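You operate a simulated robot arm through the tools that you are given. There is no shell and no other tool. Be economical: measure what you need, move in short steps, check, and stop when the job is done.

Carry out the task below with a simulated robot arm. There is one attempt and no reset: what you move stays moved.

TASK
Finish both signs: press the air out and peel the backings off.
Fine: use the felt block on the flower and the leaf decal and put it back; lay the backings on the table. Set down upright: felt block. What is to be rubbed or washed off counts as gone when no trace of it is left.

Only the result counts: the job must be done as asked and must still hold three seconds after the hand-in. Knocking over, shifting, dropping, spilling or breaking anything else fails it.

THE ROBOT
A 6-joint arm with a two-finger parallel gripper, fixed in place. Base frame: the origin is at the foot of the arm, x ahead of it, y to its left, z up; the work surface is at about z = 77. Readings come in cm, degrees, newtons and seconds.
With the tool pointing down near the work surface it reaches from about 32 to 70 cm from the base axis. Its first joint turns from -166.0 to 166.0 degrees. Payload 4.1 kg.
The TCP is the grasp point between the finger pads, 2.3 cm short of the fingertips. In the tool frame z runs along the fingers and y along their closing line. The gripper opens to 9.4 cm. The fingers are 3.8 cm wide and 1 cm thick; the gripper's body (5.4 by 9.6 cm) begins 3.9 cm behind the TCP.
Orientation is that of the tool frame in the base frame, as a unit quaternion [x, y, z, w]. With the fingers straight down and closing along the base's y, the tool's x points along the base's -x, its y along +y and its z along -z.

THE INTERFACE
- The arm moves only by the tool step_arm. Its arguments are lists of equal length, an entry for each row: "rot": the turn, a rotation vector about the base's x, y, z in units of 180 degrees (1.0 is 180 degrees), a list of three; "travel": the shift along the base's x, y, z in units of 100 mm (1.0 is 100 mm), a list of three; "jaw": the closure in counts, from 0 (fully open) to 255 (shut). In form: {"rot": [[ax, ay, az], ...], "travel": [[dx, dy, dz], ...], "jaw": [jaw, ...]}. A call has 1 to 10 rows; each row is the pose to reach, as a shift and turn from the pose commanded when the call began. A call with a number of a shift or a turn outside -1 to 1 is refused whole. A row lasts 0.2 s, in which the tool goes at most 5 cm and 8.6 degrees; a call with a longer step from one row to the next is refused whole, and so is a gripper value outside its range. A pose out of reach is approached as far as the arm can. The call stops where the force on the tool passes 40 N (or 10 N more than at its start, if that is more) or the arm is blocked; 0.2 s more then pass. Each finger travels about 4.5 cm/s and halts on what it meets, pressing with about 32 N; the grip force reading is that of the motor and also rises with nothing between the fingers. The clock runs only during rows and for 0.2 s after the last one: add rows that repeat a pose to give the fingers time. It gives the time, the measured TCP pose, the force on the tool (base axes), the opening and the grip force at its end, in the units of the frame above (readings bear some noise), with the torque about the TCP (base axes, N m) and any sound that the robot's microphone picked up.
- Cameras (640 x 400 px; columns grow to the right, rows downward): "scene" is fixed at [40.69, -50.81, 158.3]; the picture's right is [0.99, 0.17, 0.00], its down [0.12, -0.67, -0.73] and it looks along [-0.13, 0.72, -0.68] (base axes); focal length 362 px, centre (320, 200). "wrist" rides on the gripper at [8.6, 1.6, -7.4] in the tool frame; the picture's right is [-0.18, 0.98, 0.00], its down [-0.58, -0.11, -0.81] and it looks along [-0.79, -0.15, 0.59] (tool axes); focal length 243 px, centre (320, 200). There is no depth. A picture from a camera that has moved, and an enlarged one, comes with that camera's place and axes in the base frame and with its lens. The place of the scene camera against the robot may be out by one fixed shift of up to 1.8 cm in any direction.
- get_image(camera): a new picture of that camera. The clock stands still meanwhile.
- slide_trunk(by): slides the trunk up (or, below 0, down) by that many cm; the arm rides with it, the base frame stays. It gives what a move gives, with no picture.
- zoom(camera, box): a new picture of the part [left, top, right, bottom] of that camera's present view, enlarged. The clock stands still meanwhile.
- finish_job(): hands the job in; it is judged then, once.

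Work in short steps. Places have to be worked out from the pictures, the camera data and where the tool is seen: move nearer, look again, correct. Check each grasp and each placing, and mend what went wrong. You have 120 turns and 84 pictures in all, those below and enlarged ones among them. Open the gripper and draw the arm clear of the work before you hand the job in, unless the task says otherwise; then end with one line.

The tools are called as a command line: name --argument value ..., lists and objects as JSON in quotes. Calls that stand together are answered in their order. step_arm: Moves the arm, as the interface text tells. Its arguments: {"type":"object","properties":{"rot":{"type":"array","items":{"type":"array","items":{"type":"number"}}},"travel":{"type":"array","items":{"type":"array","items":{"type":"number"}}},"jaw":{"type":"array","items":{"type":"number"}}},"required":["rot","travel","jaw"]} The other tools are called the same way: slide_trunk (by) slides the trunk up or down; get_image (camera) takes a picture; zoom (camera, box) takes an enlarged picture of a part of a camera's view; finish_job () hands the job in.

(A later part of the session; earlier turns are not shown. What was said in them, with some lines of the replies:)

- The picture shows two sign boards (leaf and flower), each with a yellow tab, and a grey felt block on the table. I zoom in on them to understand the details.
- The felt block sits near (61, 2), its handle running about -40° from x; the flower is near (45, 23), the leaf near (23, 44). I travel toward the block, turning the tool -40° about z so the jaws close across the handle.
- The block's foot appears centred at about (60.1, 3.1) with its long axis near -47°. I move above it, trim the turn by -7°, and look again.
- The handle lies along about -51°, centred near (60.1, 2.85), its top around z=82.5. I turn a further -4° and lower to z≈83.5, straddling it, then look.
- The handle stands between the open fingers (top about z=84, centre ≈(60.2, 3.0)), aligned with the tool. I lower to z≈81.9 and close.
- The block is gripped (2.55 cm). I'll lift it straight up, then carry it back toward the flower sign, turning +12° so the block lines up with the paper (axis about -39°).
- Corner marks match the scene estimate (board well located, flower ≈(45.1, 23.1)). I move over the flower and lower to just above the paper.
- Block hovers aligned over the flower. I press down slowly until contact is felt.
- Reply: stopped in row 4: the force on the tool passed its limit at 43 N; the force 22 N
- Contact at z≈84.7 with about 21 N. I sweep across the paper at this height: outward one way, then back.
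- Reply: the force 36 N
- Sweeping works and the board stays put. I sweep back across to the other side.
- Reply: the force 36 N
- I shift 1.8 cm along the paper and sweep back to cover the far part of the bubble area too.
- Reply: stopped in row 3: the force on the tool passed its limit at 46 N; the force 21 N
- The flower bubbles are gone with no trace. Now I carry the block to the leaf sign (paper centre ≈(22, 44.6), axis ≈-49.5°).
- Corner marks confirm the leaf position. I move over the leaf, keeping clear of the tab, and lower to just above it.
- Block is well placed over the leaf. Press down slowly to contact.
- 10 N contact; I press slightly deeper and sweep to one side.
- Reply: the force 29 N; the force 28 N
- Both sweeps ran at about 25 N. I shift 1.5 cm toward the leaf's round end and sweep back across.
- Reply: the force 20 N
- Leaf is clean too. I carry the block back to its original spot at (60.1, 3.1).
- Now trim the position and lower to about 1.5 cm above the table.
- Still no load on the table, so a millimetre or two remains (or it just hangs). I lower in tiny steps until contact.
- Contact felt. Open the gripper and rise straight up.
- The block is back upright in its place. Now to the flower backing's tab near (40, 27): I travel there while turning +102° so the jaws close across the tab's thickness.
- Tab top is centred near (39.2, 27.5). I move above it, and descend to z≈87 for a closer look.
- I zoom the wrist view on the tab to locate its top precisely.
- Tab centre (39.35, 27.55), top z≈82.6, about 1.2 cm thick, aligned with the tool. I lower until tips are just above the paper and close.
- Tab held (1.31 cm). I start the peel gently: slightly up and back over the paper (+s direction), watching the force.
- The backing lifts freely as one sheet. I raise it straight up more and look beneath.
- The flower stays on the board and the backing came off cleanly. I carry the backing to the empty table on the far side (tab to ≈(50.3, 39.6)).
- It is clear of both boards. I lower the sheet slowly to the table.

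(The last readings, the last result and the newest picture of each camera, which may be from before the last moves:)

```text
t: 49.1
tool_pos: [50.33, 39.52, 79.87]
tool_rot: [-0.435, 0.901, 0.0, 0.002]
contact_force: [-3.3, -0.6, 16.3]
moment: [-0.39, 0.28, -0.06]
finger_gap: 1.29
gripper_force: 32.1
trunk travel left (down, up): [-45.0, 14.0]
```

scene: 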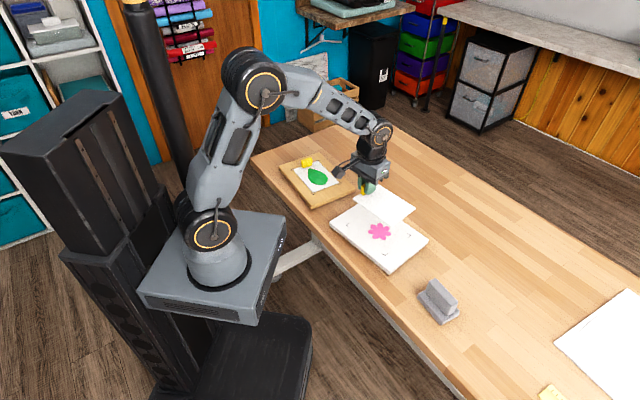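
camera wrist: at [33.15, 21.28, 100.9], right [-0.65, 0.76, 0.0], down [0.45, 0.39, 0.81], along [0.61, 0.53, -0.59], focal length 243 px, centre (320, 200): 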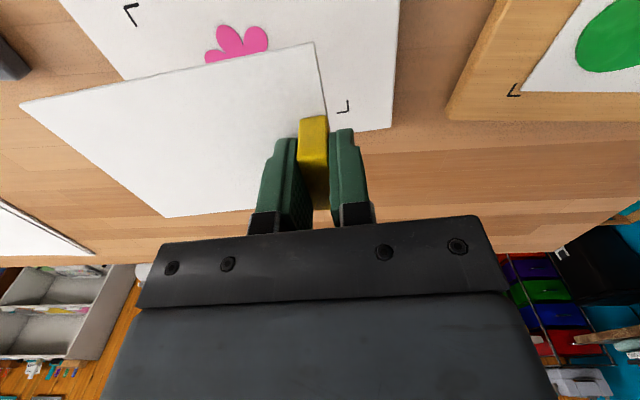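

It's on the table. I relax slightly, open to about 5 cm and rise.

step_arm --rot '[[0, 0, 0], [0, 0, 0], [0, 0, 0], [0, 0, 0], [0, 0, 0], [0, 0, 0], [0, 0, 0], [0, 0, 0], [0, 0, 0], [0, 0, 0]]' --travel '[[0, 0, 0.012], [0, 0, 0.012], [0, 0, 0.012], [0, 0, 0.012], [0, 0, 0.012], [0, 0, 0.1], [0, 0, 0.25], [0, 0, 0.5], [0, 0, 0.8], [0, 0, 1.0]]' --jaw '[255, 200, 150, 110, 110, 110, 110, 110, 110, 110]'

zoom --camera "scene" --box '[320, 130, 500, 270]'

```text
t: 51.3
tool_pos: [50.29, 39.62, 89.74]
tool_rot: [-0.435, 0.901, 0.0, 0.0]
contact_force: [-0.6, 0.5, 0.4]
moment: [-0.04, 0.01, 0.02]
finger_gap: 5.35
gripper_force: 0.0
trunk travel left (down, up): [-45.0, 14.0]
```

```text
2.86 times, centred on (410, 200) of scene
camera zoom: at [40.69, -50.81, 158.3], right [0.99, 0.17, 0.0], down [0.12, -0.67, -0.73], along [-0.13, 0.72, -0.68], focal length 1035 px, centre (63, 200)
```

zoom: 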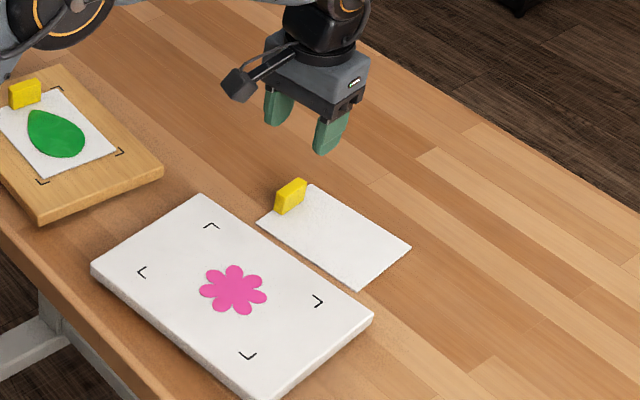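

Flower backing lies flat on the table. Now to the leaf tab near (17.5, 49), turning -11.5°.

step_arm --rot '[[0, 0, -0.03], [0, 0, -0.064], [0, 0, -0.064]]' --travel '[[-0.33, 0.1, 0.2], [-0.66, 0.2, 0.4], [-1, 0.3, 0.6]]' --jaw '[110, 110, 110]'

step_arm --rot '[[0, 0, 0], [0, 0, 0], [0, 0, 0]]' --travel '[[-0.33, 0.1, 0], [-0.66, 0.2, 0], [-1, 0.3, 0]]' --jaw '[110, 110, 110]'

step_arm --rot '[[0, 0, 0], [0, 0, 0], [0, 0, 0]]' --travel '[[-0.33, 0.1, 0], [-0.66, 0.2, 0], [-1, 0.3, 0]]' --jaw '[110, 110, 110]'

get_image --camera "wrist"

```text
t: 52.1
tool_pos: [40.32, 42.56, 95.59]
tool_rot: [-0.342, 0.94, -0.001, -0.001]
contact_force: [-0.8, 0.4, 0.2]
moment: [-0.04, -0.04, -0.02]
finger_gap: 5.31
gripper_force: 0.1
trunk travel left (down, up): [-45.0, 14.0]
```

```text
t: 52.9
tool_pos: [30.15, 45.75, 95.57]
tool_rot: [-0.342, 0.94, 0.0, 0.0]
contact_force: [1.2, 0.3, -0.1]
moment: [-0.01, 0.0, -0.01]
finger_gap: 5.37
gripper_force: 0.0
trunk travel left (down, up): [-45.0, 14.0]
```

```text
t: 53.7
tool_pos: [20.44, 48.74, 95.69]
tool_rot: [-0.342, 0.94, 0.0, 0.0]
contact_force: [0.1, 0.0, -0.3]
moment: [0.02, 0.01, -0.02]
finger_gap: 5.35
gripper_force: 0.1
trunk travel left (down, up): [-45.0, 14.0]
```

```text
52 pictures are left
camera wrist: at [12.7, 44.32, 102.93], right [-0.49, 0.87, 0.0], down [0.52, 0.29, 0.81], along [0.7, 0.4, -0.59], focal length 243 px, centre (320, 200)
```

wrist: 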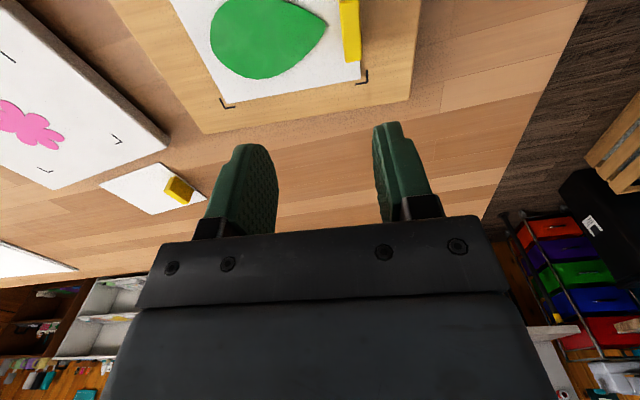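

Leaf tab centre is about (17.6, 49.7). I move above it, descend to z≈87 and zoom in.

step_arm --rot '[[0, 0, 0], [0, 0, 0], [0, 0, 0], [0, 0, 0]]' --travel '[[-0.28, 0.095, -0.1], [-0.28, 0.095, -0.5], [-0.28, 0.095, -0.8], [-0.28, 0.095, -0.86]]' --jaw '[110, 110, 110, 110]'

zoom --camera "wrist" --box '[240, 40, 400, 170]'

```text
t: 54.7
tool_pos: [17.5, 49.67, 86.99]
tool_rot: [-0.342, 0.94, 0.0, 0.0]
contact_force: [-0.7, -0.9, -0.7]
moment: [-0.02, -0.03, 0.01]
finger_gap: 5.34
gripper_force: 0.2
trunk travel left (down, up): [-45.0, 14.0]
```

```text
3.08 times, centred on (320, 105) of wrist
camera zoom: at [9.87, 45.28, 94.35], right [-0.49, 0.87, 0.0], down [0.52, 0.29, 0.81], along [0.7, 0.4, -0.59], focal length 746 px, centre (320, 492)
```

zoom: 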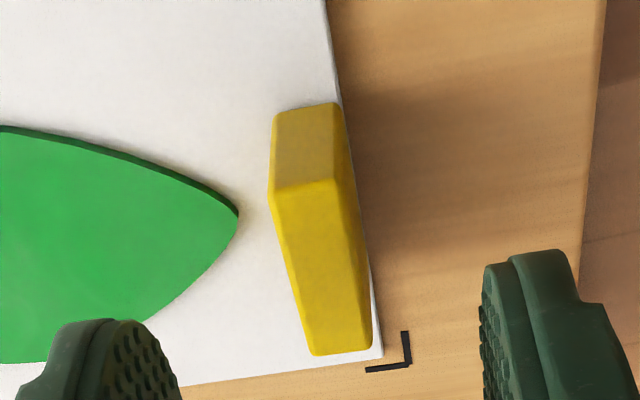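

The tab is centred and aligned between the fingers. Lower and close on it.

step_arm --rot '[[0, 0, 0], [0, 0, 0], [0, 0, 0], [0, 0, 0], [0, 0, 0], [0, 0, 0], [0, 0, 0], [0, 0, 0], [0, 0, 0]]' --travel '[[0.011, 0.01, -0.2], [0.011, 0.01, -0.4], [0.011, 0.01, -0.45], [0.011, 0.01, -0.45], [0.011, 0.01, -0.45], [0.011, 0.01, -0.45], [0.011, 0.01, -0.45], [0.011, 0.01, -0.45], [0.011, 0.01, -0.45]]' --jaw '[110, 110, 110, 160, 200, 255, 255, 255, 255]'

step_arm --rot '[[0, 0, 0], [0, 0, 0], [0, 0, 0], [0, 0, 0], [0, 0, 0]]' --travel '[[0.0, 0.0, 0.02], [0.006, -0.007, 0.04], [0.013, -0.015, 0.06], [0.025, -0.03, 0.08], [0.037, -0.044, 0.1]]' --jaw '[255, 255, 255, 255, 255]'

zoom --camera "scene" --box '[260, 110, 400, 220]'

```text
t: 56.7
tool_pos: [17.64, 49.82, 82.54]
tool_rot: [-0.342, 0.94, 0.0, 0.0]
contact_force: [-1.4, 2.8, 0.2]
moment: [0.08, -0.01, 0.13]
finger_gap: 1.3
gripper_force: 31.5
trunk travel left (down, up): [-45.0, 14.0]
```

```text
t: 57.9
tool_pos: [18.05, 49.28, 83.57]
tool_rot: [-0.342, 0.94, -0.001, -0.001]
contact_force: [0.6, -0.4, -0.4]
moment: [0.03, 0.01, -0.01]
finger_gap: 1.31
gripper_force: 31.4
trunk travel left (down, up): [-45.0, 14.0]
```

```text
3.64 times, centred on (330, 165) of scene
camera zoom: at [40.69, -50.81, 158.3], right [0.99, 0.17, 0.0], down [0.12, -0.67, -0.73], along [-0.13, 0.72, -0.68], focal length 1317 px, centre (284, 327)
```

zoom: 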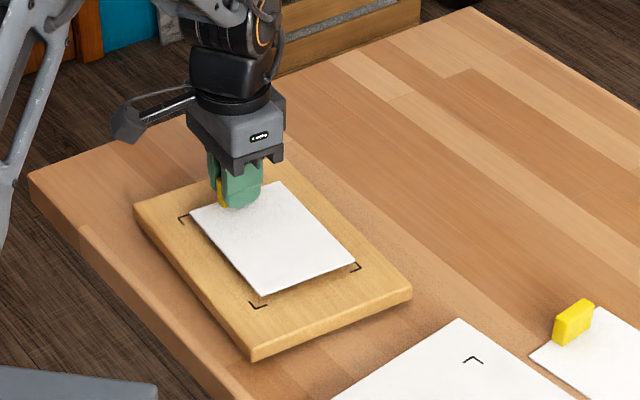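

The leaf backing came free. I lift it 10 cm, then carry it to empty table beyond the leaf board (tab to ≈(32.4, 56.3)).

step_arm --rot '[[0, 0, 0], [0, 0, 0], [0, 0, 0], [0, 0, 0]]' --travel '[[0, 0, 0.2], [0, 0, 0.5], [0, 0, 0.8], [0, 0, 1.0]]' --jaw '[255, 255, 255, 255]'

step_arm --rot '[[0, 0, 0], [0, 0, 0], [0, 0, 0], [0, 0, 0]]' --travel '[[0.25, 0.15, 0], [0.5, 0.3, 0], [0.75, 0.45, 0], [1.0, 0.6, 0]]' --jaw '[255, 255, 255, 255]'

step_arm --rot '[[0, 0, 0], [0, 0, 0], [0, 0, 0], [0, 0, 0], [0, 0, 0]]' --travel '[[0.25, 0.06, 0], [0.44, 0.1, 0], [0.44, 0.1, -0.3], [0.44, 0.1, -0.6], [0.44, 0.1, -0.9]]' --jaw '[255, 255, 255, 255, 255]'

zoom --camera "scene" --box '[260, 90, 460, 250]'

```text
t: 58.9
tool_pos: [18.01, 49.44, 93.65]
tool_rot: [-0.342, 0.94, -0.001, -0.001]
contact_force: [-0.3, -0.2, 0.1]
moment: [0.02, 0.01, 0.02]
finger_gap: 1.26
gripper_force: 31.4
trunk travel left (down, up): [-45.0, 14.0]
```

```text
t: 59.9
tool_pos: [28.01, 55.34, 93.58]
tool_rot: [-0.343, 0.939, 0.0, -0.001]
contact_force: [0.5, 0.0, -0.3]
moment: [0.02, 0.03, 0.0]
finger_gap: 1.29
gripper_force: 32.2
trunk travel left (down, up): [-45.0, 14.0]
```

```text
t: 61.1
tool_pos: [32.4, 56.27, 84.55]
tool_rot: [-0.343, 0.939, 0.0, -0.001]
contact_force: [0.0, 0.0, -0.7]
moment: [0.0, 0.02, 0.0]
finger_gap: 1.32
gripper_force: 32.3
trunk travel left (down, up): [-45.0, 14.0]
```

```text
2.50 times, centred on (360, 170) of scene
camera zoom: at [40.69, -50.81, 158.3], right [0.99, 0.17, 0.0], down [0.12, -0.67, -0.73], along [-0.13, 0.72, -0.68], focal length 906 px, centre (220, 275)
```

zoom: 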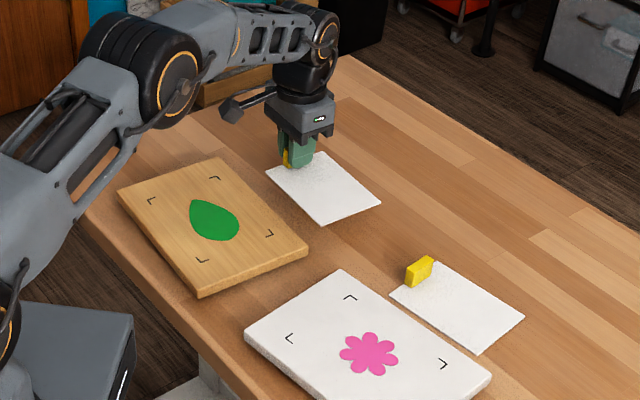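

Clear on all sides. Lower onto the table.

step_arm --rot '[[0, 0, 0], [0, 0, 0], [0, 0, 0], [0, 0, 0], [0, 0, 0], [0, 0, 0]]' --travel '[[0, 0, -0.2], [0, 0, -0.4], [0, 0, -0.455], [0, 0, -0.468], [0, 0, -0.476], [0, 0, -0.482]]' --jaw '[255, 255, 255, 255, 255, 255]'

```text
t: 62.5
tool_pos: [32.38, 56.3, 79.91]
tool_rot: [-0.342, 0.94, 0.001, 0.0]
contact_force: [-0.3, 0.8, 11.5]
moment: [-0.33, 0.24, 0.0]
finger_gap: 1.28
gripper_force: 31.7
trunk travel left (down, up): [-45.0, 14.0]
```

Contact at 11 N. Release and rise clear.

step_arm --rot '[[0, 0, 0], [0, 0, 0], [0, 0, 0], [0, 0, 0], [0, 0, 0], [0, 0, 0], [0, 0, 0], [0, 0, 0], [0, 0, 0], [0, 0, 0]]' --travel '[[0, 0, 0.01], [0, 0, 0.01], [0, 0, 0.01], [0, 0, 0.01], [0, 0, 0.01], [0, 0, 0.1], [0, 0, 0.25], [0, 0, 0.5], [0, 0, 0.8], [0, 0, 1.0]]' --jaw '[255, 200, 150, 110, 110, 110, 110, 110, 110, 110]'

step_arm --rot '[[0, 0, 0], [0, 0, 0], [0, 0, 0], [0, 0, 0]]' --travel '[[-0.1, 0, 0.3], [-0.3, -0.1, 0.6], [-0.5, -0.3, 0.9], [-0.6, -0.5, 1.0]]' --jaw '[0, 0, 0, 0]'

get_image --camera "scene"

zoom --camera "scene" --box '[260, 120, 440, 270]'

```text
t: 64.7
tool_pos: [32.45, 56.37, 89.76]
tool_rot: [-0.342, 0.94, -0.001, 0.0]
contact_force: [0.6, -0.4, -0.3]
moment: [0.03, 0.0, 0.03]
finger_gap: 5.36
gripper_force: 0.0
trunk travel left (down, up): [-45.0, 14.0]
```

```text
t: 65.7
tool_pos: [26.34, 51.17, 99.71]
tool_rot: [-0.343, 0.939, 0.0, 0.0]
contact_force: [0.0, -0.2, -0.1]
moment: [-0.03, 0.03, -0.02]
finger_gap: 9.43
gripper_force: 0.1
trunk travel left (down, up): [-45.0, 14.0]
```

```text
48 pictures are left
```

scene: 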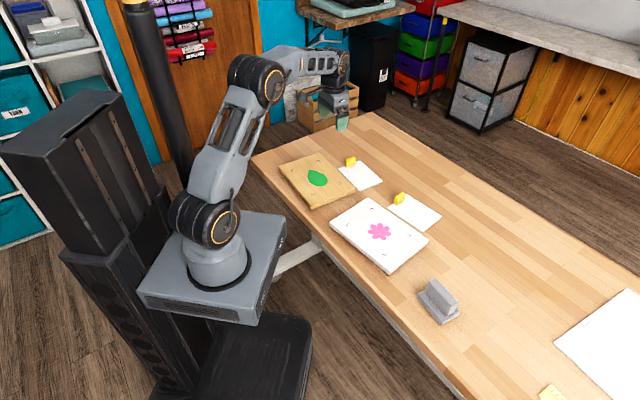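

```text
2.67 times, centred on (350, 195) of scene
camera zoom: at [40.69, -50.81, 158.3], right [0.99, 0.17, 0.0], down [0.12, -0.67, -0.73], along [-0.13, 0.72, -0.68], focal length 966 px, centre (240, 213)
```

zoom: 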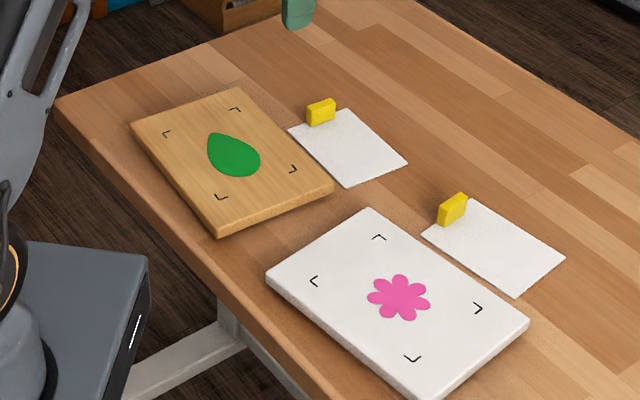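

Both backings are laid out; a close look at both decals and the block for any leftover trace.

zoom --camera "scene" --box '[285, 155, 345, 205]'

zoom --camera "scene" --box '[345, 205, 415, 260]'

zoom --camera "scene" --box '[320, 180, 480, 340]'

```text
8.00 times, centred on (315, 180) of scene
camera zoom: at [40.69, -50.81, 158.3], right [0.99, 0.17, 0.0], down [0.12, -0.67, -0.73], along [-0.13, 0.72, -0.68], focal length 2898 px, centre (360, 360)
```

zoom: 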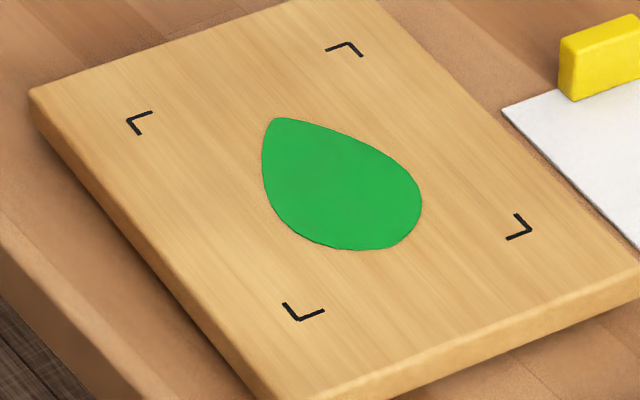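

```text
7.27 times, centred on (380, 232) of scene
camera zoom: at [40.69, -50.81, 158.3], right [0.99, 0.17, 0.0], down [0.12, -0.67, -0.73], along [-0.13, 0.72, -0.68], focal length 2634 px, centre (-116, -36)
```

zoom: 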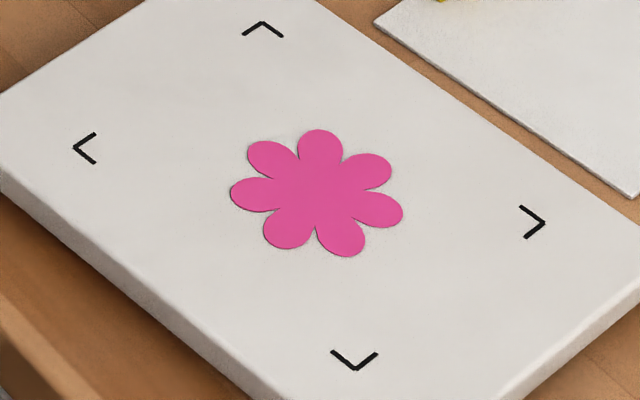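

```text
2.50 times, centred on (400, 260) of scene
camera zoom: at [40.69, -50.81, 158.3], right [0.99, 0.17, 0.0], down [0.12, -0.67, -0.73], along [-0.13, 0.72, -0.68], focal length 906 px, centre (120, 50)
```

zoom: 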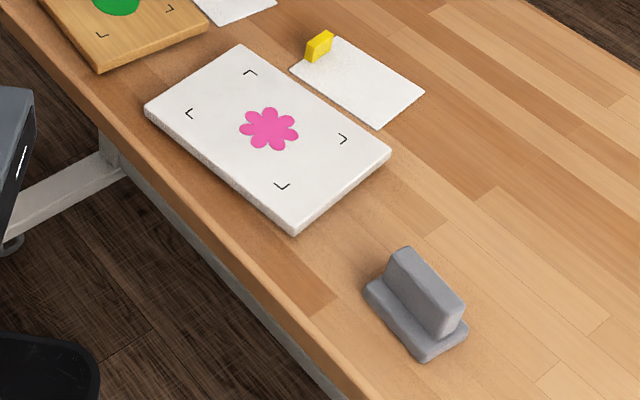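

Both decals are clean and in place, the boards have not moved, the block stands in its original spot, and the arm is clear with the gripper open. I hand in.

finish_job

```text
The job is handed in.
```

Both signs are finished: no trace of air is left under the flower or the leaf, both backings are peeled off and lying on the table, and the felt block is back upright in its place.
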